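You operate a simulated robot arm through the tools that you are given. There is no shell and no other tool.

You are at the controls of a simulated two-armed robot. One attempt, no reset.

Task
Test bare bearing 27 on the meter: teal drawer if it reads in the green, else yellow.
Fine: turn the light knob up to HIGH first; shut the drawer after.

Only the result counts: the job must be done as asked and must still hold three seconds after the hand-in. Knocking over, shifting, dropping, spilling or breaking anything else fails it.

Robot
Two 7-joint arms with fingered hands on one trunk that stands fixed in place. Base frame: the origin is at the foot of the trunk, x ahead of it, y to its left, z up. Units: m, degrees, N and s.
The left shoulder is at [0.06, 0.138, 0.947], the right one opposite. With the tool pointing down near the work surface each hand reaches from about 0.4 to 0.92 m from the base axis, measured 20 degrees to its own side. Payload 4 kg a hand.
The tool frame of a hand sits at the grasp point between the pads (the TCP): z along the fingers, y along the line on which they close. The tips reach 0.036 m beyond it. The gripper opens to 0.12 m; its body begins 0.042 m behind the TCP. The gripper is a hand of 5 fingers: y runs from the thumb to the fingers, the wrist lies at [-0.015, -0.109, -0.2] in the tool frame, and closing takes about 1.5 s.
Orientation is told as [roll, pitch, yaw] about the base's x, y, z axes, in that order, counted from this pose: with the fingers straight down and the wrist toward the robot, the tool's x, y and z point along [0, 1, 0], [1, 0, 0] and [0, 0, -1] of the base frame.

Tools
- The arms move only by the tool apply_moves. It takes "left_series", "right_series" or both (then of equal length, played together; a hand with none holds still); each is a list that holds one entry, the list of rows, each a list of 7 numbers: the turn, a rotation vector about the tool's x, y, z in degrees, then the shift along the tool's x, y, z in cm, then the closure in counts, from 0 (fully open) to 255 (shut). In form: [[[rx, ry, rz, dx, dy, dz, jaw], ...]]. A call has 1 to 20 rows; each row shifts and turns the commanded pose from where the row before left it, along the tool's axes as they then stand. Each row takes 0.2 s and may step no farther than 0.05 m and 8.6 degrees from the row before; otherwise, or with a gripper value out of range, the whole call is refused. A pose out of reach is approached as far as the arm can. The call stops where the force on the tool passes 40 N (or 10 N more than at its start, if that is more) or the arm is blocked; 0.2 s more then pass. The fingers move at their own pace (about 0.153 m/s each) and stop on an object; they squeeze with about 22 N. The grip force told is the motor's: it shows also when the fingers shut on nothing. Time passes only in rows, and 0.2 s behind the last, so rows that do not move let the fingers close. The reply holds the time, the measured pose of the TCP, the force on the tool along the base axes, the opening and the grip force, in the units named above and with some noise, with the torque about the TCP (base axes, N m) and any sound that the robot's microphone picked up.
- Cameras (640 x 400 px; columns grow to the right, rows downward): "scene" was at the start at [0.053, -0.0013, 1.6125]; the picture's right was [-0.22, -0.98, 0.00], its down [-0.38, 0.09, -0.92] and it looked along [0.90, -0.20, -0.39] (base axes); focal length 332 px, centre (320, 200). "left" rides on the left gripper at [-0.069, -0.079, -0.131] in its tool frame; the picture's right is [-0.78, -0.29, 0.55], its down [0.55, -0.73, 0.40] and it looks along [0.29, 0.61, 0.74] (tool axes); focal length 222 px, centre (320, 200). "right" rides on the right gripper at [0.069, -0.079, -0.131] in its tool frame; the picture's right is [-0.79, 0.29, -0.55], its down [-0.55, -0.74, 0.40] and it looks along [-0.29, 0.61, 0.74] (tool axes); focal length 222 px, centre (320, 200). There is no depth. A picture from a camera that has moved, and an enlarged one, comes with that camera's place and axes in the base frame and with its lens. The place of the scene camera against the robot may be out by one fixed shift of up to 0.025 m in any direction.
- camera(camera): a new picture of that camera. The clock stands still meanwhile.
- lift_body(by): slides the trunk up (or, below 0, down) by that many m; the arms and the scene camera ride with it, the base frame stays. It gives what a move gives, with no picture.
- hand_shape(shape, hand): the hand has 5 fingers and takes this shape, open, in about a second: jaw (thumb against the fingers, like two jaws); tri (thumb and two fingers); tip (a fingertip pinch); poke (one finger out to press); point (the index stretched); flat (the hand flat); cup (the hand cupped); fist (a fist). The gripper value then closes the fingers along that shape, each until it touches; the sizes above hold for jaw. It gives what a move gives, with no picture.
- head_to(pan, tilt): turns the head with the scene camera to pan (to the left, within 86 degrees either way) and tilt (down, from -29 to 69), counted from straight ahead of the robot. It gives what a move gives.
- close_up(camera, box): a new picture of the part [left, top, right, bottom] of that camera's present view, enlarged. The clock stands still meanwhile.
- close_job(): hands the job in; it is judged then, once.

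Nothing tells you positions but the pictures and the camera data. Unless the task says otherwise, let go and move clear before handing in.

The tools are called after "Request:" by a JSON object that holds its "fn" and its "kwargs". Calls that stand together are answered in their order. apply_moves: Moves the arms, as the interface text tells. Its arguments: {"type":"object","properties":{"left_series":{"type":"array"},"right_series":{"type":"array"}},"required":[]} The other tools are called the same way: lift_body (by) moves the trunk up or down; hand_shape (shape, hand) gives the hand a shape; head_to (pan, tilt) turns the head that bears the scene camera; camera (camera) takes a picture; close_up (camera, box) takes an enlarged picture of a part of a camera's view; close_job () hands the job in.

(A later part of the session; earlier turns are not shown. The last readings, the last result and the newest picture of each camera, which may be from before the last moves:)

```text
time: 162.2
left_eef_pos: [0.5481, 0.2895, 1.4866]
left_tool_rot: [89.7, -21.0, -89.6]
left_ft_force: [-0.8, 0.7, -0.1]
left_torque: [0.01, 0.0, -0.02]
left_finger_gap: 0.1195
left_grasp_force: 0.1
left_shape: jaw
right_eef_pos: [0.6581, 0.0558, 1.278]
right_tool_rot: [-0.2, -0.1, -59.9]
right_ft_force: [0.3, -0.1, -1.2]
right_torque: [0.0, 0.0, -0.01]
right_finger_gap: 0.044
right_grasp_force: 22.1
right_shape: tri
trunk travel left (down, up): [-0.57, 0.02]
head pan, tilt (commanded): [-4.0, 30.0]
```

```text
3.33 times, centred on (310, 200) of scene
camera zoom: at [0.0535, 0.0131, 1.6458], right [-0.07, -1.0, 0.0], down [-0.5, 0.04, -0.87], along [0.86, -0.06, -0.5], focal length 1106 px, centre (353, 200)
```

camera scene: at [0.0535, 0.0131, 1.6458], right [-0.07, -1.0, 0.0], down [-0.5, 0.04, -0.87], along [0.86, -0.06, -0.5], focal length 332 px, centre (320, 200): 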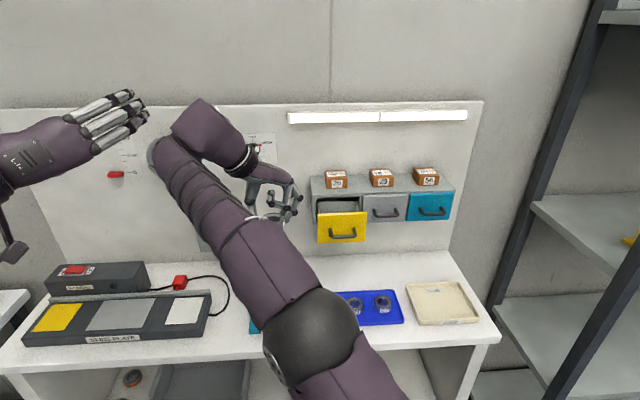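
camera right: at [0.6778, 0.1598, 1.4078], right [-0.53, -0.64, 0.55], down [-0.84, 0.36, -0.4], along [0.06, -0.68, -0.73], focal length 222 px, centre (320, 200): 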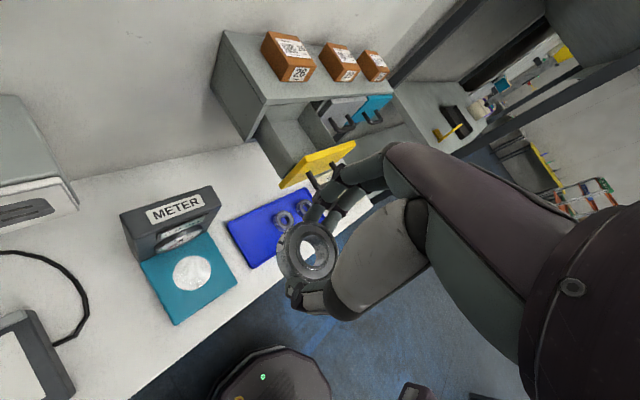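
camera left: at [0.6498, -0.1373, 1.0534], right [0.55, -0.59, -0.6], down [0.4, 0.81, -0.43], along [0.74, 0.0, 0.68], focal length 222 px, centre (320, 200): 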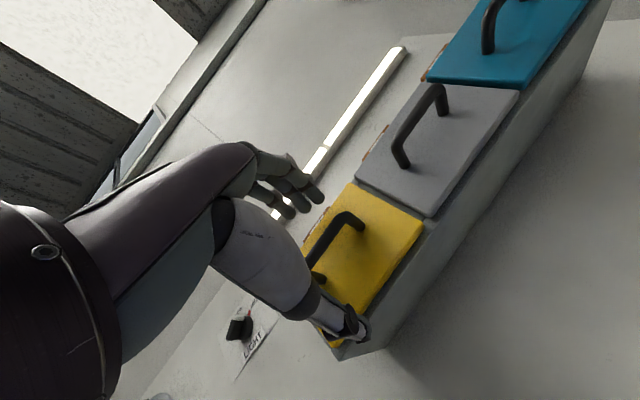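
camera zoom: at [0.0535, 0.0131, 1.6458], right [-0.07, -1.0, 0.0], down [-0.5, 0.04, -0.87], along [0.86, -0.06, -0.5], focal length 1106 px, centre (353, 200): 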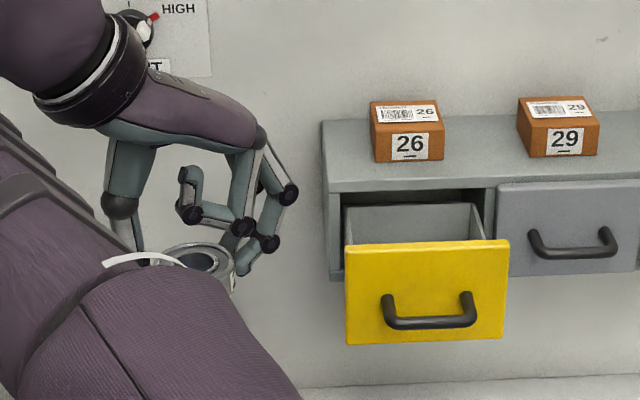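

The drawer interior spans roughly x 0.767–0.845 and y -0.055 to -0.165, with its floor near z 1.13. I'll raise the trunk its last bit for reach and bring the bearing toward the drawer in small moves.

Request:
{"fn": "lift_body", "kwargs": {"by": 0.018}}

Request:
{"fn": "apply_moves", "kwargs": {"right_series": [[[0, 0, 0, 0.2, 3.5, 1.0, 255], [0, 0, 0, 0.2, 3.5, 1.5, 255], [0, 0, 0, 0.2, 3.5, 1.5, 255]]]}}

Request:
{"fn": "camera", "kwargs": {"camera": "scene"}}

```text
time: 162.9
left_eef_pos: [0.5484, 0.2899, 1.505]
left_tool_rot: [89.8, -21.0, -89.6]
left_ft_force: [0.2, -0.4, -0.1]
left_torque: [0.0, 0.02, 0.0]
left_finger_gap: 0.12
left_grasp_force: 0.0
left_shape: jaw
right_eef_pos: [0.6582, 0.0548, 1.2958]
right_tool_rot: [0.0, -0.2, -59.9]
right_ft_force: [0.5, 0.4, -1.9]
right_torque: [0.0, 0.02, 0.0]
right_finger_gap: 0.0438
right_grasp_force: 22.4
right_shape: tri
trunk travel left (down, up): [-0.588, 0.002]
head pan, tilt (commanded): [-4.0, 30.0]
```

```text
time: 163.7
left_eef_pos: [0.5498, 0.2874, 1.5051]
left_tool_rot: [89.9, -21.0, -89.5]
left_ft_force: [0.8, 0.3, -0.7]
left_torque: [-0.01, 0.01, 0.03]
left_finger_gap: 0.1199
left_grasp_force: 0.1
left_shape: jaw
right_eef_pos: [0.7184, -0.0318, 1.2539]
right_tool_rot: [-0.1, -0.1, -60.0]
right_ft_force: [0.0, -0.4, -1.7]
right_torque: [0.01, 0.02, 0.02]
right_finger_gap: 0.0441
right_grasp_force: 22.2
right_shape: tri
trunk travel left (down, up): [-0.588, 0.002]
head pan, tilt (commanded): [-4.0, 30.0]
```

```text
taken
camera scene: at [0.0543, 0.0118, 1.6638], right [-0.07, -1.0, 0.0], down [-0.5, 0.04, -0.87], along [0.86, -0.06, -0.5], focal length 332 px, centre (320, 200)
```

scene: 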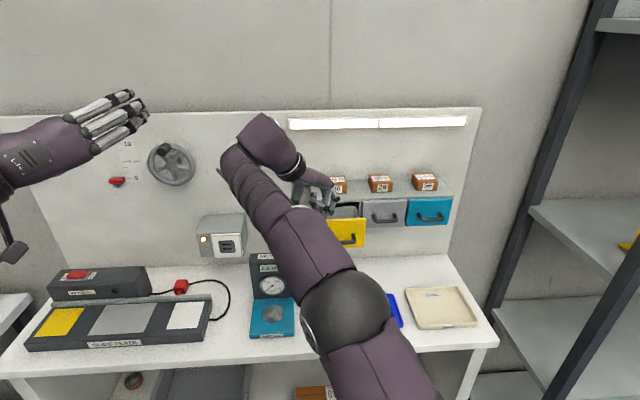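

Request:
{"fn": "apply_moves", "kwargs": {"right_series": [[[0, 0, 0, 1.0, 2.5, 0, 255], [0, 0, 0, 1.0, 2.5, 0, 255]]]}}

Request:
{"fn": "camera", "kwargs": {"camera": "right"}}

Request:
{"fn": "close_up", "kwargs": {"camera": "right", "box": [200, 100, 400, 330]}}

```text
time: 164.3
left_eef_pos: [0.5478, 0.2906, 1.505]
left_tool_rot: [89.9, -21.0, -89.7]
left_ft_force: [-0.8, 0.7, 0.6]
left_torque: [0.01, 0.0, 0.0]
left_finger_gap: 0.1199
left_grasp_force: 0.1
left_shape: jaw
right_eef_pos: [0.7438, -0.0537, 1.2557]
right_tool_rot: [0.0, -0.2, -59.9]
right_ft_force: [-0.7, 0.0, -1.1]
right_torque: [-0.02, -0.06, -0.01]
right_finger_gap: 0.0439
right_grasp_force: 21.9
right_shape: tri
right hand out of reach, approached as far as the arm can: row 2
trunk travel left (down, up): [-0.588, 0.002]
head pan, tilt (commanded): [-4.0, 30.0]
```

```text
taken
camera right: at [0.7634, 0.051, 1.3865], right [-0.53, -0.64, 0.55], down [-0.84, 0.36, -0.4], along [0.06, -0.68, -0.73], focal length 222 px, centre (320, 200)
```

right: 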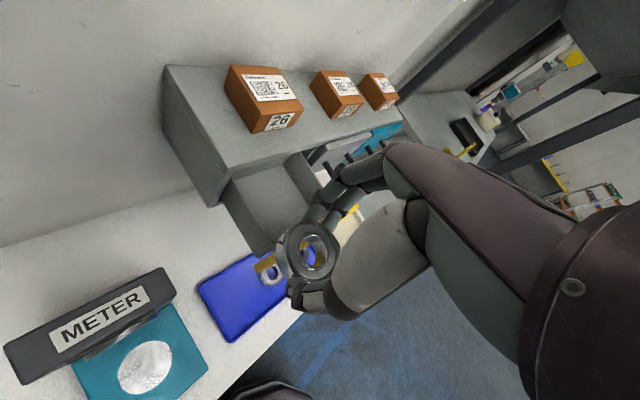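

```text
1.74 times, centred on (300, 215) of right
camera zoom: at [0.7634, 0.051, 1.3865], right [-0.53, -0.64, 0.55], down [-0.84, 0.36, -0.4], along [0.06, -0.68, -0.73], focal length 386 px, centre (355, 174)
```

zoom: 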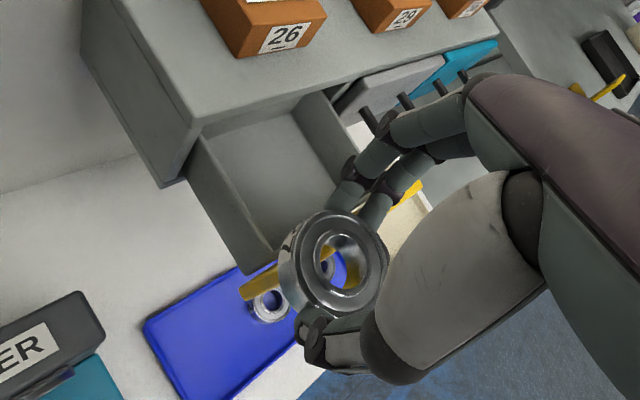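

Reach runs out at x≈0.74 with the hand vertical. I'll tilt the hand 12° so the wrist comes back toward me, and rise slightly to keep the bearing clear above the drawer front.

Request:
{"fn": "apply_moves", "kwargs": {"right_series": [[[-3, 5.2, 0, 0, 0, -0.5, 255], [-3, 5.2, 0, 0, 0, -0.3, 255], [0, 0, 0, 0.73, 2.35, 0.3, 255]]]}}

Request:
{"fn": "camera", "kwargs": {"camera": "right"}}

```text
time: 165.1
left_eef_pos: [0.5507, 0.2874, 1.504]
left_tool_rot: [89.8, -21.0, -89.5]
left_ft_force: [-0.2, -0.3, 0.3]
left_torque: [0.01, -0.03, 0.03]
left_finger_gap: 0.1199
left_grasp_force: 0.1
left_shape: jaw
right_eef_pos: [0.7641, -0.0708, 1.2645]
right_tool_rot: [10.3, -6.1, -60.5]
right_ft_force: [0.0, 0.0, -1.2]
right_torque: [0.02, 0.05, 0.0]
right_finger_gap: 0.044
right_grasp_force: 22.1
right_shape: tri
trunk travel left (down, up): [-0.588, 0.002]
head pan, tilt (commanded): [-4.0, 30.0]
```

```text
taken
camera right: at [0.7564, 0.0337, 1.3962], right [-0.64, -0.64, 0.43], down [-0.74, 0.36, -0.56], along [0.21, -0.68, -0.71], focal length 222 px, centre (320, 200)
```

right: 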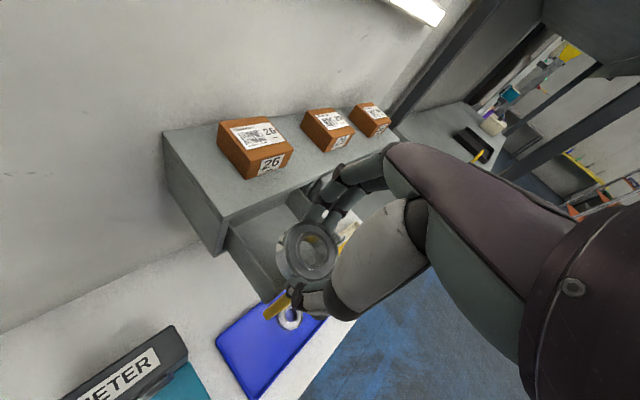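

Request:
{"fn": "apply_moves", "kwargs": {"right_series": [[[0, 0, 0, 0.6, 2.2, 0.4, 255], [0, 0, 0, 0.6, 2.2, 0.5, 255]]]}}

Request:
{"fn": "camera", "kwargs": {"camera": "right"}}

Request:
{"fn": "close_up", "kwargs": {"camera": "right", "box": [190, 120, 400, 330]}}

Request:
{"fn": "close_up", "kwargs": {"camera": "scene", "box": [270, 130, 410, 260]}}

```text
time: 165.7
left_eef_pos: [0.5488, 0.2888, 1.5052]
left_tool_rot: [89.8, -21.1, -89.6]
left_ft_force: [1.0, -0.9, 0.5]
left_torque: [0.01, 0.02, -0.02]
left_finger_gap: 0.1197
left_grasp_force: 0.0
left_shape: jaw
right_eef_pos: [0.7947, -0.1025, 1.2659]
right_tool_rot: [10.3, -6.1, -60.3]
right_ft_force: [0.8, 0.5, -1.1]
right_torque: [0.0, 0.04, -0.04]
right_finger_gap: 0.0437
right_grasp_force: 22.2
right_shape: tri
trunk travel left (down, up): [-0.588, 0.002]
head pan, tilt (commanded): [-4.0, 30.0]
```

```text
taken
camera right: at [0.7871, 0.0035, 1.3962], right [-0.63, -0.64, 0.43], down [-0.74, 0.36, -0.56], along [0.21, -0.68, -0.71], focal length 222 px, centre (320, 200)
```

right: 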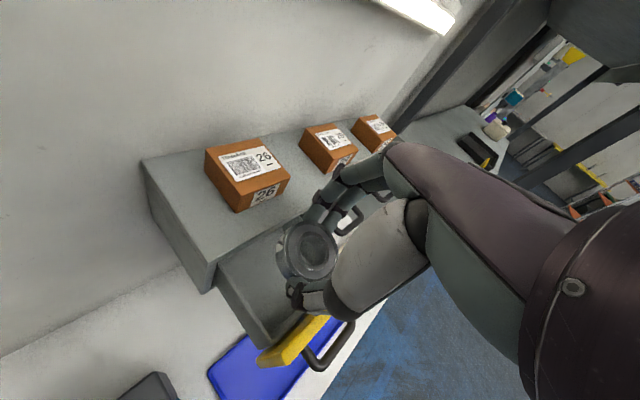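

```text
1.90 times, centred on (295, 225) of right
camera zoom: at [0.7871, 0.0035, 1.3962], right [-0.63, -0.64, 0.43], down [-0.74, 0.36, -0.56], along [0.21, -0.68, -0.71], focal length 423 px, centre (368, 152)
```

zoom: 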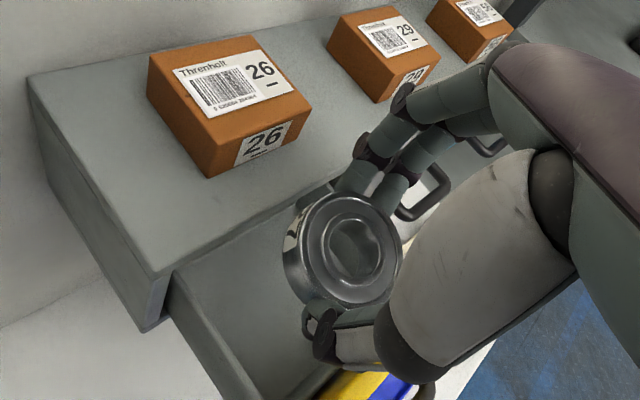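

```text
3.08 times, centred on (340, 195) of scene
camera zoom: at [0.0535, 0.0128, 1.6639], right [-0.07, -1.0, 0.0], down [-0.5, 0.04, -0.87], along [0.86, -0.06, -0.5], focal length 1020 px, centre (258, 215)
```

zoom: 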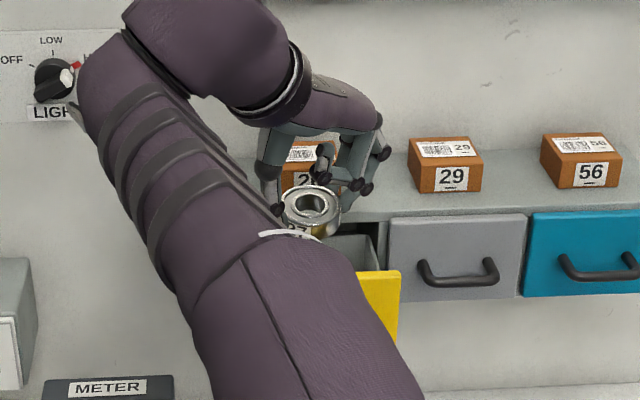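

The bearing is right over the drawer opening at about [0.801, -0.107]. I'll lower it straight down in small steps, watching for contact.

Request:
{"fn": "apply_moves", "kwargs": {"right_series": [[[0, 0, 0, -0.26, -0.15, 1.42, 255], [0, 0, 0, -0.26, -0.15, 1.42, 255], [0, 0, 0, -0.18, -0.1, 0.98, 255]]]}}

Request:
{"fn": "close_up", "kwargs": {"camera": "right", "box": [190, 120, 400, 330]}}

Request:
{"fn": "close_up", "kwargs": {"camera": "scene", "box": [270, 130, 410, 260]}}

```text
time: 166.5
left_eef_pos: [0.5484, 0.2894, 1.5052]
left_tool_rot: [89.9, -21.0, -89.5]
left_ft_force: [-0.2, -0.3, 0.3]
left_torque: [0.01, 0.0, 0.01]
left_finger_gap: 0.1199
left_grasp_force: 0.0
left_shape: jaw
right_eef_pos: [0.7959, -0.1034, 1.226]
right_tool_rot: [10.4, -6.0, -60.4]
right_ft_force: [0.1, 0.0, -1.6]
right_torque: [0.03, 0.01, -0.01]
right_finger_gap: 0.0437
right_grasp_force: 21.7
right_shape: tri
trunk travel left (down, up): [-0.588, 0.002]
head pan, tilt (commanded): [-4.0, 30.0]
```

```text
1.90 times, centred on (295, 225) of right
camera zoom: at [0.7879, 0.0022, 1.3561], right [-0.63, -0.64, 0.43], down [-0.74, 0.36, -0.56], along [0.21, -0.68, -0.71], focal length 423 px, centre (368, 152)
```

zoom: 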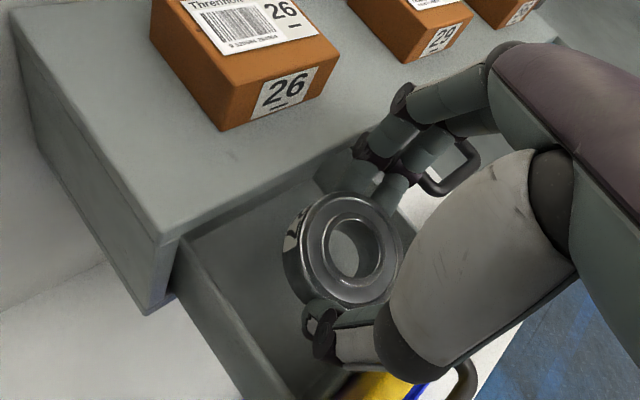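

```text
3.08 times, centred on (340, 195) of scene
camera zoom: at [0.0534, 0.0129, 1.6639], right [-0.07, -1.0, 0.0], down [-0.5, 0.04, -0.87], along [0.86, -0.06, -0.5], focal length 1020 px, centre (258, 215)
```

zoom: 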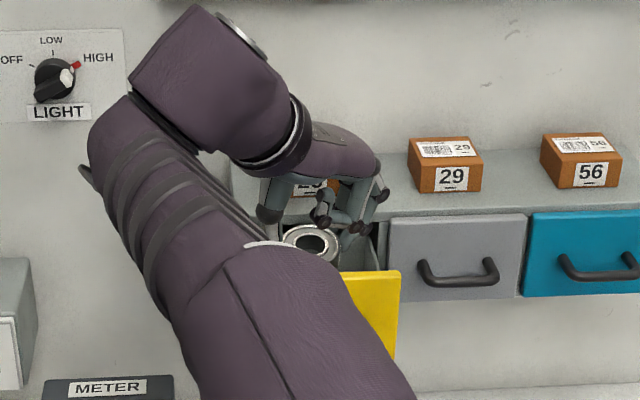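

The bearing is now entering the drawer with clearance all round. Another 2 cm down.

Request:
{"fn": "apply_moves", "kwargs": {"right_series": [[[0, 0, 0, -0.18, -0.1, 0.98, 255], [0, 0, 0, -0.18, -0.1, 0.98, 255]]]}}

Request:
{"fn": "close_up", "kwargs": {"camera": "right", "box": [190, 120, 400, 330]}}

Request:
{"fn": "close_up", "kwargs": {"camera": "scene", "box": [310, 150, 390, 230]}}

```text
time: 167.1
left_eef_pos: [0.5475, 0.2895, 1.5046]
left_tool_rot: [89.8, -21.0, -89.7]
left_ft_force: [-0.4, 0.4, 0.1]
left_torque: [0.01, 0.02, 0.0]
left_finger_gap: 0.1197
left_grasp_force: 0.0
left_shape: jaw
right_eef_pos: [0.7968, -0.1029, 1.2039]
right_tool_rot: [10.3, -6.1, -60.4]
right_ft_force: [-0.2, -0.3, -0.5]
right_torque: [0.0, 0.02, -0.02]
right_finger_gap: 0.0438
right_grasp_force: 22.5
right_shape: tri
trunk travel left (down, up): [-0.588, 0.002]
head pan, tilt (commanded): [-4.0, 30.0]
```

```text
1.90 times, centred on (295, 225) of right
camera zoom: at [0.7879, 0.0017, 1.3349], right [-0.63, -0.64, 0.43], down [-0.74, 0.36, -0.56], along [0.21, -0.68, -0.71], focal length 423 px, centre (368, 152)
```

zoom: 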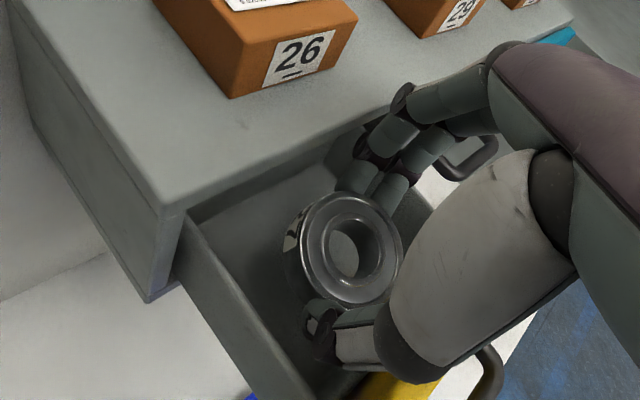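

```text
5.00 times, centred on (350, 190) of scene
camera zoom: at [0.0532, 0.013, 1.6639], right [-0.07, -1.0, 0.0], down [-0.5, 0.04, -0.87], along [0.86, -0.06, -0.5], focal length 1658 px, centre (170, 250)
```

zoom: 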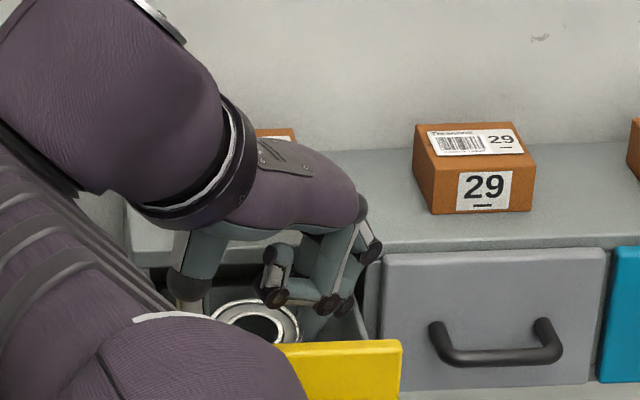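

Still no contact at TCP z 1.204. I'll continue a little lower in half-centimetre steps.

Request:
{"fn": "apply_moves", "kwargs": {"right_series": [[[0, 0, 0, -0.09, -0.05, 0.49, 255], [0, 0, 0, -0.09, -0.05, 0.49, 255], [0, 0, 0, 0, 0, 0, 255]]]}}

Request:
{"fn": "close_up", "kwargs": {"camera": "scene", "box": [310, 150, 390, 230]}}

Request:
{"fn": "close_up", "kwargs": {"camera": "right", "box": [190, 120, 400, 330]}}

```text
time: 167.9
left_eef_pos: [0.5496, 0.2897, 1.5043]
left_tool_rot: [90.0, -21.0, -89.7]
left_ft_force: [0.1, -0.1, -0.3]
left_torque: [-0.01, -0.02, -0.03]
left_finger_gap: 0.1198
left_grasp_force: 0.0
left_shape: jaw
right_eef_pos: [0.7969, -0.1037, 1.1932]
right_tool_rot: [10.3, -6.0, -60.4]
right_ft_force: [0.2, 0.4, -1.5]
right_torque: [0.04, 0.02, -0.01]
right_finger_gap: 0.0436
right_grasp_force: 22.2
right_shape: tri
trunk travel left (down, up): [-0.588, 0.002]
head pan, tilt (commanded): [-4.0, 30.0]
```

```text
5.00 times, centred on (350, 190) of scene
camera zoom: at [0.0532, 0.013, 1.6639], right [-0.07, -1.0, 0.0], down [-0.5, 0.04, -0.87], along [0.86, -0.06, -0.5], focal length 1658 px, centre (170, 250)
```

zoom: 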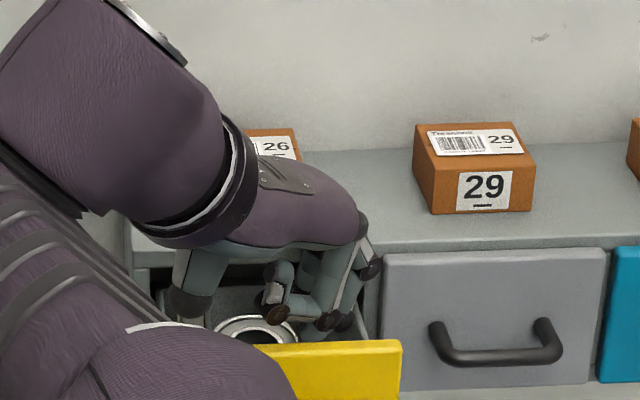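

```text
1.90 times, centred on (295, 225) of right
camera zoom: at [0.7881, 0.0009, 1.325], right [-0.63, -0.64, 0.43], down [-0.74, 0.36, -0.56], along [0.21, -0.68, -0.71], focal length 423 px, centre (368, 152)
```

zoom: 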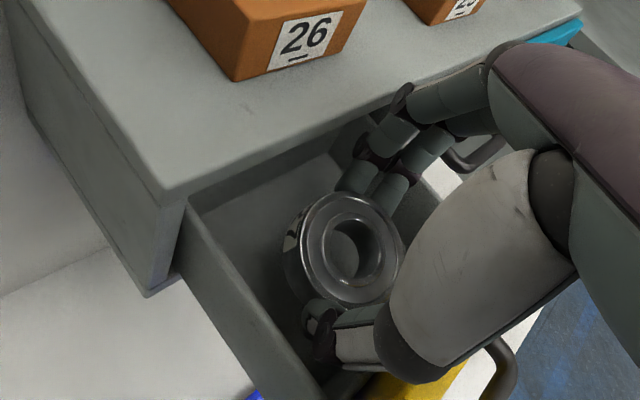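

Request:
{"fn": "apply_moves", "kwargs": {"right_series": [[[0, 0, 0, -0.09, -0.05, 0.49, 255], [0, 0, 0, -0.09, -0.05, 0.49, 255], [0, 0, 0, 0, 0, 0, 255]]]}}

Request:
{"fn": "close_up", "kwargs": {"camera": "scene", "box": [310, 150, 390, 230]}}

Request:
{"fn": "close_up", "kwargs": {"camera": "right", "box": [190, 120, 400, 330]}}

```text
time: 168.7
left_eef_pos: [0.5455, 0.2916, 1.507]
left_tool_rot: [90.0, -21.2, -89.5]
left_ft_force: [0.2, 0.2, -0.7]
left_torque: [0.0, 0.0, -0.01]
left_finger_gap: 0.1195
left_grasp_force: 0.1
left_shape: jaw
right_eef_pos: [0.7939, -0.099, 1.1892]
right_tool_rot: [10.9, -6.4, -60.2]
right_ft_force: [2.3, 12.2, 32.1]
right_torque: [-1.43, 1.34, -0.4]
right_finger_gap: 0.0439
right_grasp_force: 22.0
right_shape: tri
trunk travel left (down, up): [-0.588, 0.002]
head pan, tilt (commanded): [-4.0, 30.0]
```

```text
5.00 times, centred on (350, 190) of scene
camera zoom: at [0.0496, 0.0158, 1.6645], right [-0.07, -1.0, 0.0], down [-0.5, 0.03, -0.87], along [0.86, -0.06, -0.5], focal length 1658 px, centre (170, 250)
```

zoom: 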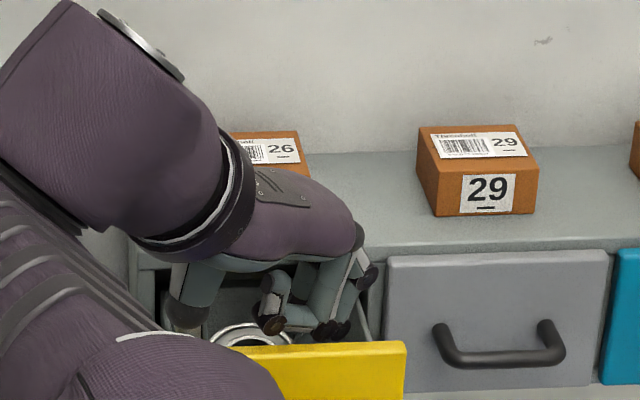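

```text
1.90 times, centred on (295, 225) of right
camera zoom: at [0.7844, 0.0053, 1.3209], right [-0.64, -0.65, 0.42], down [-0.74, 0.35, -0.57], along [0.22, -0.68, -0.7], focal length 423 px, centre (368, 152)
```

zoom: 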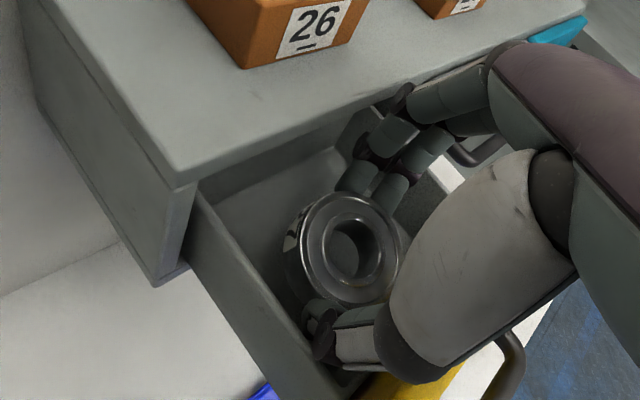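

A curled finger has touched the drawer front's top edge, so this is as low as the hand goes; the bearing is only about 2 cm above the drawer floor. I'll rise a few millimetres off the contact and then release it gently.

Request:
{"fn": "apply_moves", "kwargs": {"right_series": [[[0, 0, 0, 0.1, 0.06, -0.6, 255], [0, 0, 0, 0.1, 0.06, -0.6, 255], [0, 0, 0, 0, 0, 0, 255]]]}}

Request:
{"fn": "close_up", "kwargs": {"camera": "right", "box": [190, 120, 400, 330]}}

```text
time: 169.5
left_eef_pos: [0.5475, 0.2896, 1.5048]
left_tool_rot: [89.9, -21.1, -89.6]
left_ft_force: [-0.5, 1.1, 0.9]
left_torque: [0.03, 0.0, 0.01]
left_finger_gap: 0.1198
left_grasp_force: 0.0
left_shape: jaw
right_eef_pos: [0.7947, -0.1042, 1.1944]
right_tool_rot: [10.2, -6.0, -60.4]
right_ft_force: [1.1, 0.9, -1.1]
right_torque: [0.03, 0.02, 0.0]
right_finger_gap: 0.0436
right_grasp_force: 21.9
right_shape: tri
trunk travel left (down, up): [-0.588, 0.002]
head pan, tilt (commanded): [-4.0, 30.0]
```

```text
1.90 times, centred on (295, 225) of right
camera zoom: at [0.7877, 0.0009, 1.3254], right [-0.63, -0.64, 0.43], down [-0.74, 0.36, -0.56], along [0.21, -0.68, -0.71], focal length 423 px, centre (368, 152)
```

zoom: 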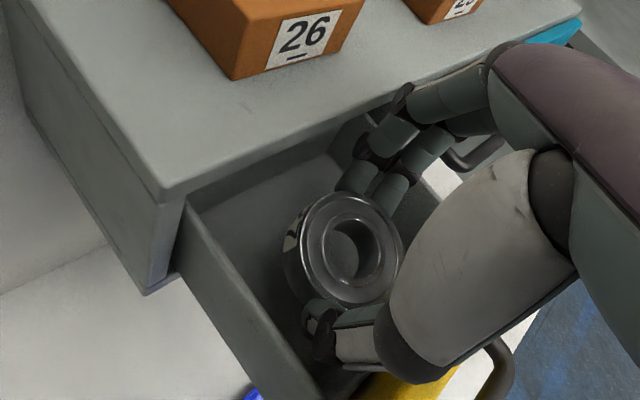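

No contact now. Releasing the bearing into the drawer.

Request:
{"fn": "apply_moves", "kwargs": {"right_series": [[[0, 0, 0, 0, 0, 0, 155], [0, 0, 0, 0, 0, 0, 140], [0, 0, 0, 0, 0, 0, 125], [0, 0, 0, 0, 0, 0, 115], [0, 0, 0, 0, 0, 0, 110], [0, 0, 0, 0, 0, 0, 110]]]}}

Request:
{"fn": "close_up", "kwargs": {"camera": "right", "box": [190, 120, 400, 330]}}

```text
time: 170.9
left_eef_pos: [0.5484, 0.2897, 1.5061]
left_tool_rot: [89.9, -21.0, -89.8]
left_ft_force: [0.6, -0.6, -0.1]
left_torque: [-0.02, 0.01, -0.01]
left_finger_gap: 0.1199
left_grasp_force: 0.1
left_shape: jaw
right_eef_pos: [0.7943, -0.1052, 1.1963]
right_tool_rot: [10.3, -6.1, -60.5]
right_ft_force: [0.1, -1.5, 0.8]
right_torque: [0.0, 0.02, 0.0]
right_finger_gap: 0.0677
right_grasp_force: 0.0
right_shape: tri
trunk travel left (down, up): [-0.588, 0.002]
head pan, tilt (commanded): [-4.0, 30.0]
```

```text
1.90 times, centred on (295, 225) of right
camera zoom: at [0.7876, 0.0003, 1.3276], right [-0.64, -0.64, 0.43], down [-0.74, 0.36, -0.57], along [0.21, -0.68, -0.71], focal length 423 px, centre (368, 152)
```

zoom: 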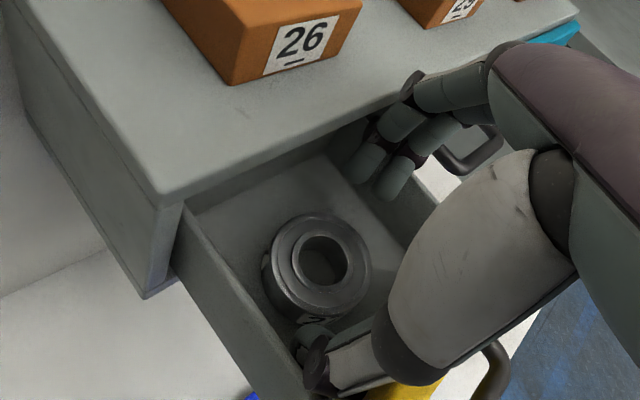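

Bearing 27 is lying flat in the drawer. I'll lift the hand straight up and out.

Request:
{"fn": "apply_moves", "kwargs": {"right_series": [[[0, 0, 0, 0.18, 0.1, -0.98, 110], [0, 0, 0, 0.27, 0.15, -1.5, 110], [0, 0, 0, 0.36, 0.2, -1.96, 110], [0, 0, 0, 0.45, 0.26, -2.4, 110], [0, 0, 0, -2.0, -1.0, -1.5, 110], [0, 0, 0, -2.0, -1.5, -0.5, 110], [0, 0, 0, -2.0, -2.0, 0, 110]]]}}

Request:
{"fn": "camera", "kwargs": {"camera": "scene"}}

Request:
{"fn": "close_up", "kwargs": {"camera": "scene", "box": [290, 140, 430, 260]}}

Request:
{"fn": "camera", "kwargs": {"camera": "right"}}

```text
time: 172.5
left_eef_pos: [0.5464, 0.2897, 1.5059]
left_tool_rot: [90.0, -21.0, -89.7]
left_ft_force: [-0.2, 0.0, -0.1]
left_torque: [-0.01, 0.0, 0.0]
left_finger_gap: 0.1198
left_grasp_force: 0.1
left_shape: jaw
right_eef_pos: [0.7178, -0.094, 1.2708]
right_tool_rot: [10.4, -6.2, -60.4]
right_ft_force: [1.0, 0.4, 0.4]
right_torque: [-0.03, 0.03, -0.03]
right_finger_gap: 0.0678
right_grasp_force: 0.1
right_shape: tri
trunk travel left (down, up): [-0.588, 0.002]
head pan, tilt (commanded): [-4.0, 30.0]
```

```text
taken
camera scene: at [0.0514, 0.0134, 1.664], right [-0.07, -1.0, 0.0], down [-0.5, 0.03, -0.87], along [0.86, -0.06, -0.5], focal length 332 px, centre (320, 200)
```

scene: 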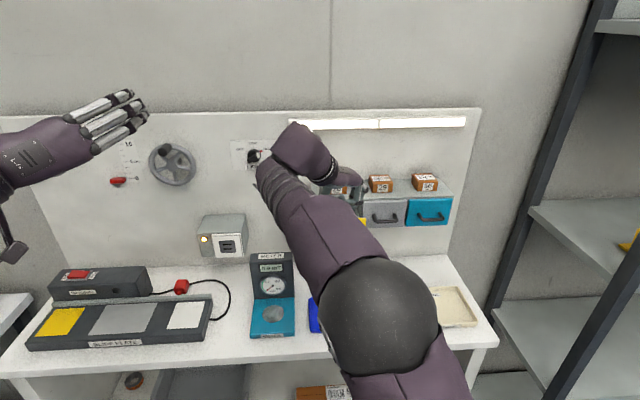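

```text
3.33 times, centred on (360, 200) of scene
camera zoom: at [0.0514, 0.0134, 1.664], right [-0.07, -1.0, 0.0], down [-0.5, 0.03, -0.87], along [0.86, -0.06, -0.5], focal length 1106 px, centre (187, 200)
```

zoom: 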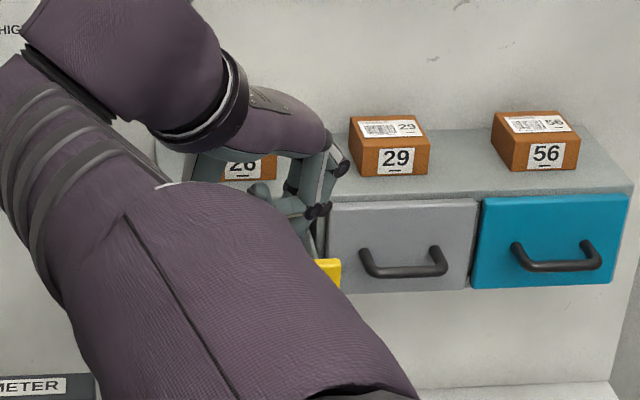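

```text
taken
camera right: at [0.7092, 0.0102, 1.4019], right [-0.64, -0.64, 0.43], down [-0.74, 0.36, -0.57], along [0.21, -0.68, -0.71], focal length 222 px, centre (320, 200)
```

right: 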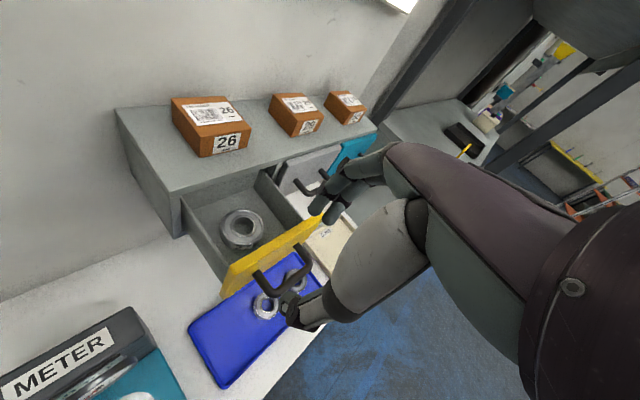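

The bearing is lying in the open yellow drawer. Next I'll back the right hand off, square it up, and make a fist to push the drawer shut.

Request:
{"fn": "apply_moves", "kwargs": {"right_series": [[[0, 0, 0, -2.8, -1.6, -0.7, 60], [0, 0, 0, -2.8, -1.6, -0.7, 0], [0, 0, 0, -2.8, -1.6, -0.7, 0], [3, -5.2, 0, 0, 0, 0, 0], [3, -5.2, 0, 0, 0, 0, 0], [0, 0, -7.5, 0, 0, 0, 0], [0, 0, -7.5, 0, 0, 0, 0], [0, 0, -7.5, 0, 0, 0, 0], [0, 0, -7.5, 0, 0, 0, 0], [0, 0, -7.5, 0, 0, 0, 0], [0, 0, -7.5, 0, 0, 0, 0], [0, 0, -7.5, 0, 0, 0, 0], [0, 0, -7.5, 0, 0, 0, 0]]]}}

Request:
{"fn": "hand_shape", "kwargs": {"shape": "fist", "hand": "right"}}

Request:
{"fn": "camera", "kwargs": {"camera": "right"}}

Request:
{"fn": "camera", "kwargs": {"camera": "scene"}}

```text
time: 175.3
left_eef_pos: [0.5492, 0.2886, 1.5045]
left_tool_rot: [90.0, -20.9, -89.7]
left_ft_force: [-0.2, 0.0, 0.1]
left_torque: [0.0, -0.04, 0.02]
left_finger_gap: 0.1201
left_grasp_force: 0.0
left_shape: jaw
right_eef_pos: [0.6194, -0.0955, 1.2711]
right_tool_rot: [-0.2, 0.0, 0.2]
right_ft_force: [-0.4, 0.9, -0.2]
right_torque: [0.0, -0.02, 0.0]
right_finger_gap: 0.1198
right_grasp_force: 0.0
right_shape: tri
trunk travel left (down, up): [-0.588, 0.002]
head pan, tilt (commanded): [-4.0, 30.0]
```

```text
time: 176.2
left_eef_pos: [0.548, 0.2894, 1.505]
left_tool_rot: [89.9, -21.0, -89.8]
left_ft_force: [-0.8, -0.3, -1.0]
left_torque: [0.01, 0.02, -0.01]
left_finger_gap: 0.1199
left_grasp_force: 0.1
left_shape: jaw
right_eef_pos: [0.6192, -0.0938, 1.2707]
right_tool_rot: [-0.2, 0.0, 0.1]
right_ft_force: [0.3, 0.4, -0.1]
right_torque: [-0.01, 0.0, 0.0]
right_finger_gap: 0.0
right_grasp_force: 0.2
right_shape: fist
trunk travel left (down, up): [-0.588, 0.002]
head pan, tilt (commanded): [-4.0, 30.0]
```

```text
taken
camera right: at [0.5393, -0.0242, 1.4007], right [0.29, -0.78, 0.55], down [-0.73, -0.55, -0.4], along [0.61, -0.29, -0.74], focal length 222 px, centre (320, 200)
```

right: 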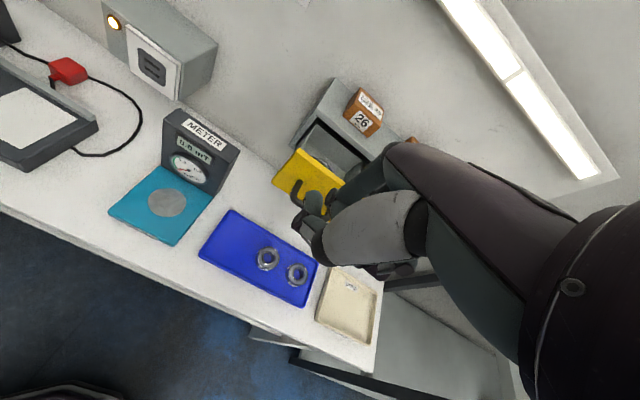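

```text
taken
camera scene: at [0.053, 0.0129, 1.6639], right [-0.07, -1.0, 0.0], down [-0.5, 0.04, -0.87], along [0.86, -0.06, -0.5], focal length 332 px, centre (320, 200)
```

scene: 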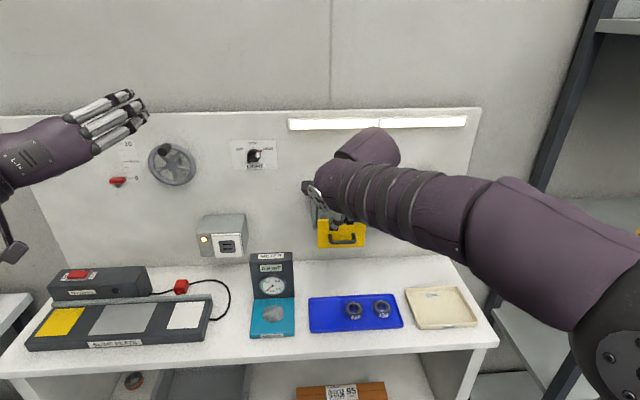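

Request:
{"fn": "close_up", "kwargs": {"camera": "right", "box": [270, 120, 440, 290]}}

Request:
{"fn": "close_up", "kwargs": {"camera": "scene", "box": [280, 120, 400, 260]}}

```text
2.35 times, centred on (355, 205) of right
camera zoom: at [0.5393, -0.0242, 1.4007], right [0.29, -0.78, 0.55], down [-0.73, -0.55, -0.4], along [0.61, -0.29, -0.74], focal length 523 px, centre (238, 188)
```

zoom: 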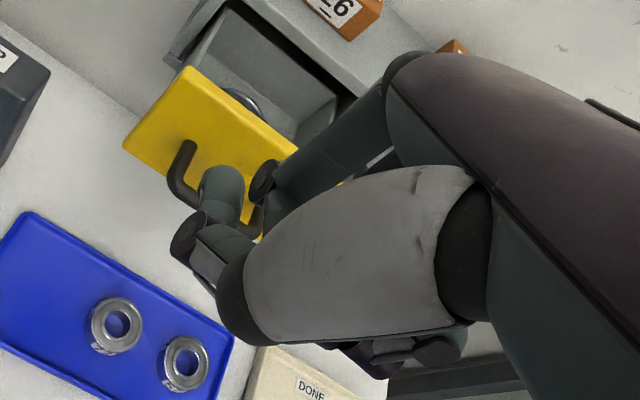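

```text
2.86 times, centred on (340, 190) of scene
camera zoom: at [0.053, 0.0129, 1.6639], right [-0.07, -1.0, 0.0], down [-0.5, 0.04, -0.87], along [0.86, -0.06, -0.5], focal length 948 px, centre (263, 229)
```

zoom: 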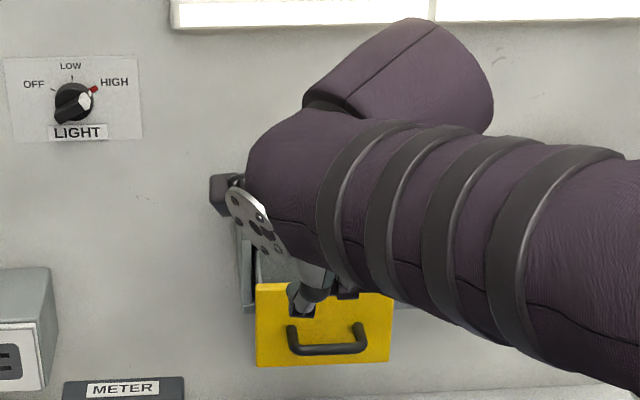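

The fist gives a flat front. I'll bring it down in front of the handle at handle height and start pushing straight forward.

Request:
{"fn": "apply_moves", "kwargs": {"right_series": [[[0, 0, 0, 0.35, -0.6, 3.0, 0], [0, 0, 0, 0.35, -0.6, 3.0, 0], [0, 0, 0, 0.35, -0.6, 3.0, 0], [0, 0, 0, 0.35, -0.6, 3.0, 0], [0, 0, 0, 0, 1.5, 0, 0], [0, 0, 0, 0, 1.5, 0, 0]]]}}

Request:
{"fn": "camera", "kwargs": {"camera": "right"}}

Request:
{"fn": "close_up", "kwargs": {"camera": "scene", "box": [280, 120, 400, 260]}}

```text
time: 177.6
left_eef_pos: [0.5483, 0.289, 1.5043]
left_tool_rot: [89.9, -21.0, -89.6]
left_ft_force: [-0.1, -1.0, -0.5]
left_torque: [0.04, -0.02, 0.01]
left_finger_gap: 0.1199
left_grasp_force: 0.1
left_shape: jaw
right_eef_pos: [0.6259, -0.0812, 1.1507]
right_tool_rot: [-0.2, 0.0, 0.1]
right_ft_force: [0.7, -0.8, 0.1]
right_torque: [0.0, 0.02, 0.0]
right_finger_gap: 0.0
right_grasp_force: 0.1
right_shape: fist
trunk travel left (down, up): [-0.588, 0.002]
head pan, tilt (commanded): [-4.0, 30.0]
```

```text
taken
camera right: at [0.5469, -0.0107, 1.2806], right [0.29, -0.78, 0.55], down [-0.73, -0.55, -0.4], along [0.61, -0.29, -0.74], focal length 222 px, centre (320, 200)
```

right: 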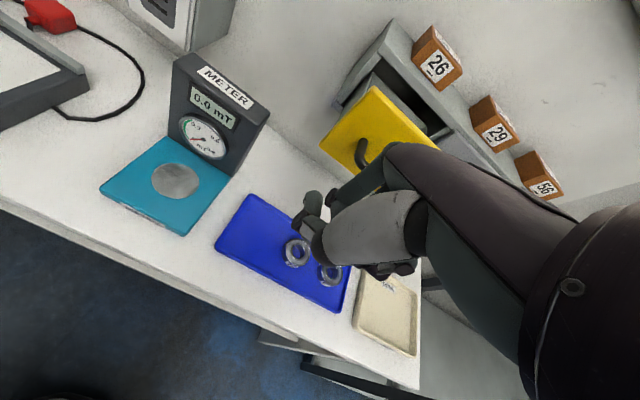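

```text
2.86 times, centred on (340, 190) of scene
camera zoom: at [0.0533, 0.0132, 1.6639], right [-0.07, -1.0, 0.0], down [-0.5, 0.03, -0.87], along [0.86, -0.06, -0.5], focal length 948 px, centre (263, 229)
```

zoom: 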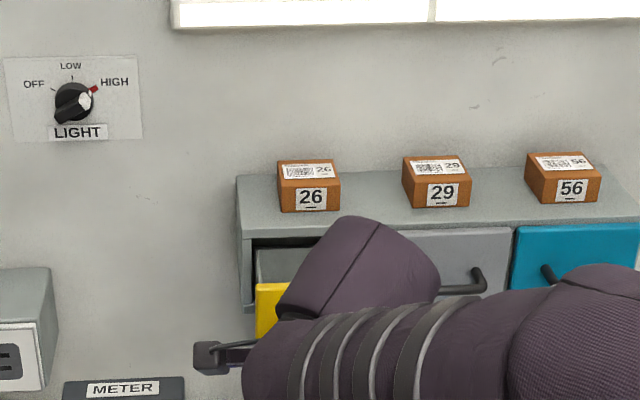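

Request:
{"fn": "apply_moves", "kwargs": {"right_series": [[[0, 0, 0, 0, 1.2, 0, 0], [0, 0, 0, 0, 1.2, 0, 0], [0, 0, 0, 0, 1.2, 0, 0], [0, 0, 0, 0, 1.2, 0, 0]]]}}

Request:
{"fn": "close_up", "kwargs": {"camera": "scene", "box": [280, 120, 400, 260]}}

Request:
{"fn": "camera", "kwargs": {"camera": "right"}}

```text
time: 178.6
left_eef_pos: [0.5497, 0.2892, 1.5045]
left_tool_rot: [89.8, -21.0, -89.7]
left_ft_force: [0.9, 0.1, 0.5]
left_torque: [0.01, -0.01, -0.02]
left_finger_gap: 0.1195
left_grasp_force: 0.0
left_shape: jaw
right_eef_pos: [0.6747, -0.081, 1.1493]
right_tool_rot: [-0.3, 0.0, 0.1]
right_ft_force: [0.0, 0.8, 0.1]
right_torque: [0.03, 0.01, -0.01]
right_finger_gap: 0.0003
right_grasp_force: 0.0
right_shape: fist
trunk travel left (down, up): [-0.588, 0.002]
head pan, tilt (commanded): [-4.0, 30.0]
```

```text
2.86 times, centred on (340, 190) of scene
camera zoom: at [0.0533, 0.013, 1.6639], right [-0.07, -1.0, 0.0], down [-0.5, 0.04, -0.87], along [0.86, -0.06, -0.5], focal length 948 px, centre (263, 229)
```

zoom: 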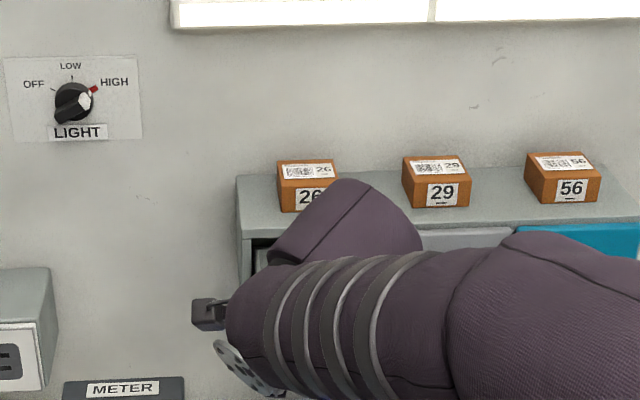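

```text
taken
camera right: at [0.5944, -0.01, 1.2806], right [0.29, -0.78, 0.55], down [-0.73, -0.55, -0.4], along [0.61, -0.29, -0.74], focal length 222 px, centre (320, 200)
```

right: 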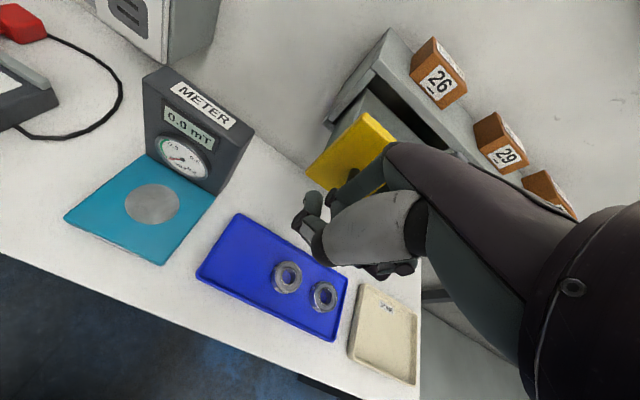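

Request:
{"fn": "close_up", "kwargs": {"camera": "right", "box": [280, 30, 460, 230]}}

```text
2.00 times, centred on (370, 130) of right
camera zoom: at [0.5944, -0.01, 1.2806], right [0.29, -0.78, 0.55], down [-0.73, -0.55, -0.4], along [0.61, -0.29, -0.74], focal length 444 px, centre (220, 340)
```

zoom: 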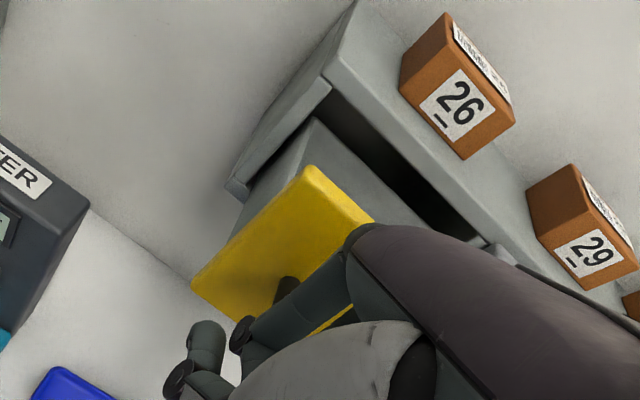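

The fist is only now reaching the handle. I'll keep pushing forward in small steps.

Request:
{"fn": "apply_moves", "kwargs": {"right_series": [[[0, 0, 0, 0, 1.2, 0, 0], [0, 0, 0, 0, 1.2, 0, 0], [0, 0, 0, 0, 1.2, 0, 0], [0, 0, 0, 0, 0, 0, 0]]]}}

Request:
{"fn": "close_up", "kwargs": {"camera": "right", "box": [280, 30, 460, 230]}}

```text
time: 179.6
left_eef_pos: [0.5488, 0.2885, 1.5055]
left_tool_rot: [89.9, -21.1, -89.7]
left_ft_force: [0.1, -0.3, -0.7]
left_torque: [-0.01, 0.0, -0.02]
left_finger_gap: 0.1198
left_grasp_force: 0.2
left_shape: jaw
right_eef_pos: [0.7101, -0.0816, 1.1502]
right_tool_rot: [-0.2, 0.0, 0.1]
right_ft_force: [0.7, -0.2, -0.2]
right_torque: [0.01, -0.01, -0.01]
right_finger_gap: 0.0
right_grasp_force: 0.2
right_shape: fist
trunk travel left (down, up): [-0.588, 0.002]
head pan, tilt (commanded): [-4.0, 30.0]
```

```text
2.00 times, centred on (370, 130) of right
camera zoom: at [0.6294, -0.0102, 1.2803], right [0.29, -0.78, 0.55], down [-0.73, -0.55, -0.4], along [0.61, -0.29, -0.74], focal length 444 px, centre (220, 340)
```

zoom: 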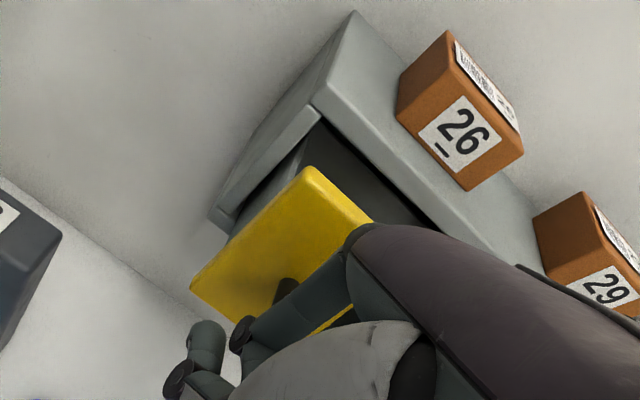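

The drawer is sliding in with the fist. About 4 cm remain; I'll push on until it stops.

Request:
{"fn": "apply_moves", "kwargs": {"right_series": [[[0, 0, 0, 0, 1.0, 0, 0], [0, 0, 0, 0, 1.0, 0, 0], [0, 0, 0, 0, 1.0, 0, 0], [0, 0, 0, 0, 0.8, 0, 0]]]}}

Request:
{"fn": "close_up", "kwargs": {"camera": "right", "box": [280, 30, 460, 230]}}

```text
time: 180.6
left_eef_pos: [0.5486, 0.2895, 1.5046]
left_tool_rot: [89.9, -21.0, -89.6]
left_ft_force: [0.0, 0.0, -0.3]
left_torque: [0.0, 0.01, 0.02]
left_finger_gap: 0.1198
left_grasp_force: 0.0
left_shape: jaw
right_eef_pos: [0.7476, -0.0804, 1.1502]
right_tool_rot: [-0.2, 0.0, 0.1]
right_ft_force: [-0.3, -0.5, 1.0]
right_torque: [0.02, -0.02, -0.02]
right_finger_gap: 0.0001
right_grasp_force: 0.1
right_shape: fist
trunk travel left (down, up): [-0.588, 0.002]
head pan, tilt (commanded): [-4.0, 30.0]
```

```text
2.00 times, centred on (370, 130) of right
camera zoom: at [0.6684, -0.0093, 1.2803], right [0.29, -0.78, 0.55], down [-0.73, -0.55, -0.4], along [0.61, -0.29, -0.74], focal length 444 px, centre (220, 340)
```

zoom: 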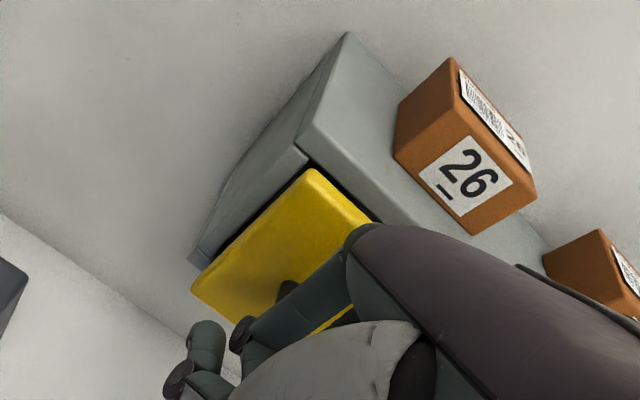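

Nearly shut. I'll push the last few millimetres gently until I feel the stop.

Request:
{"fn": "apply_moves", "kwargs": {"right_series": [[[0, 0, 0, 0, 0.4, 0, 0], [0, 0, 0, 0, 0.4, 0, 0], [0, 0, 0, 0, 0.3, 0, 0], [0, 0, 0, 0, 0, 0, 0]]]}}

Request:
{"fn": "close_up", "kwargs": {"camera": "right", "box": [280, 30, 460, 230]}}

```text
time: 181.6
left_eef_pos: [0.5479, 0.2886, 1.5046]
left_tool_rot: [89.8, -21.1, -89.6]
left_ft_force: [-0.3, 0.4, -0.5]
left_torque: [0.02, 0.01, 0.0]
left_finger_gap: 0.1199
left_grasp_force: 0.1
left_shape: jaw
right_eef_pos: [0.7585, -0.0817, 1.1506]
right_tool_rot: [-0.2, 0.0, 0.2]
right_ft_force: [0.5, -0.7, -0.5]
right_torque: [0.0, 0.0, -0.03]
right_finger_gap: 0.0
right_grasp_force: 0.0
right_shape: fist
trunk travel left (down, up): [-0.588, 0.002]
head pan, tilt (commanded): [-4.0, 30.0]
```

```text
2.00 times, centred on (370, 130) of right
camera zoom: at [0.6784, -0.0108, 1.2805], right [0.29, -0.78, 0.55], down [-0.73, -0.55, -0.4], along [0.61, -0.29, -0.74], focal length 444 px, centre (220, 340)
```

zoom: 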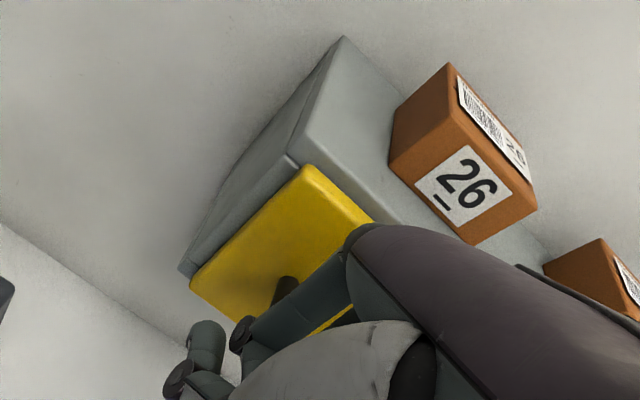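

Request:
{"fn": "apply_moves", "kwargs": {"right_series": [[[0, 0, 0, 0, 0.3, 0, 0], [0, 0, 0, 0, 0.3, 0, 0], [0, 0, 0, 0, 0, 0, 0]]]}}

Request:
{"fn": "close_up", "kwargs": {"camera": "right", "box": [280, 30, 460, 230]}}

```text
time: 182.4
left_eef_pos: [0.5468, 0.2897, 1.506]
left_tool_rot: [89.9, -21.0, -89.7]
left_ft_force: [-0.8, 0.9, 0.0]
left_torque: [-0.01, -0.01, -0.02]
left_finger_gap: 0.1198
left_grasp_force: 0.1
left_shape: jaw
right_eef_pos: [0.7633, -0.0822, 1.1493]
right_tool_rot: [-0.2, 0.2, 0.2]
right_ft_force: [-7.2, -1.1, -1.2]
right_torque: [-0.01, -0.03, -0.11]
right_finger_gap: 0.0
right_grasp_force: 0.1
right_shape: fist
trunk travel left (down, up): [-0.588, 0.002]
head pan, tilt (commanded): [-4.0, 30.0]
```

```text
2.00 times, centred on (370, 130) of right
camera zoom: at [0.6829, -0.0107, 1.2807], right [0.29, -0.78, 0.55], down [-0.73, -0.55, -0.4], along [0.61, -0.29, -0.74], focal length 444 px, centre (220, 340)
```

zoom: 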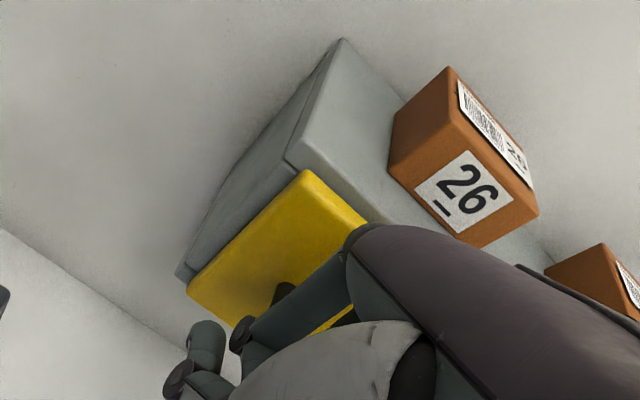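

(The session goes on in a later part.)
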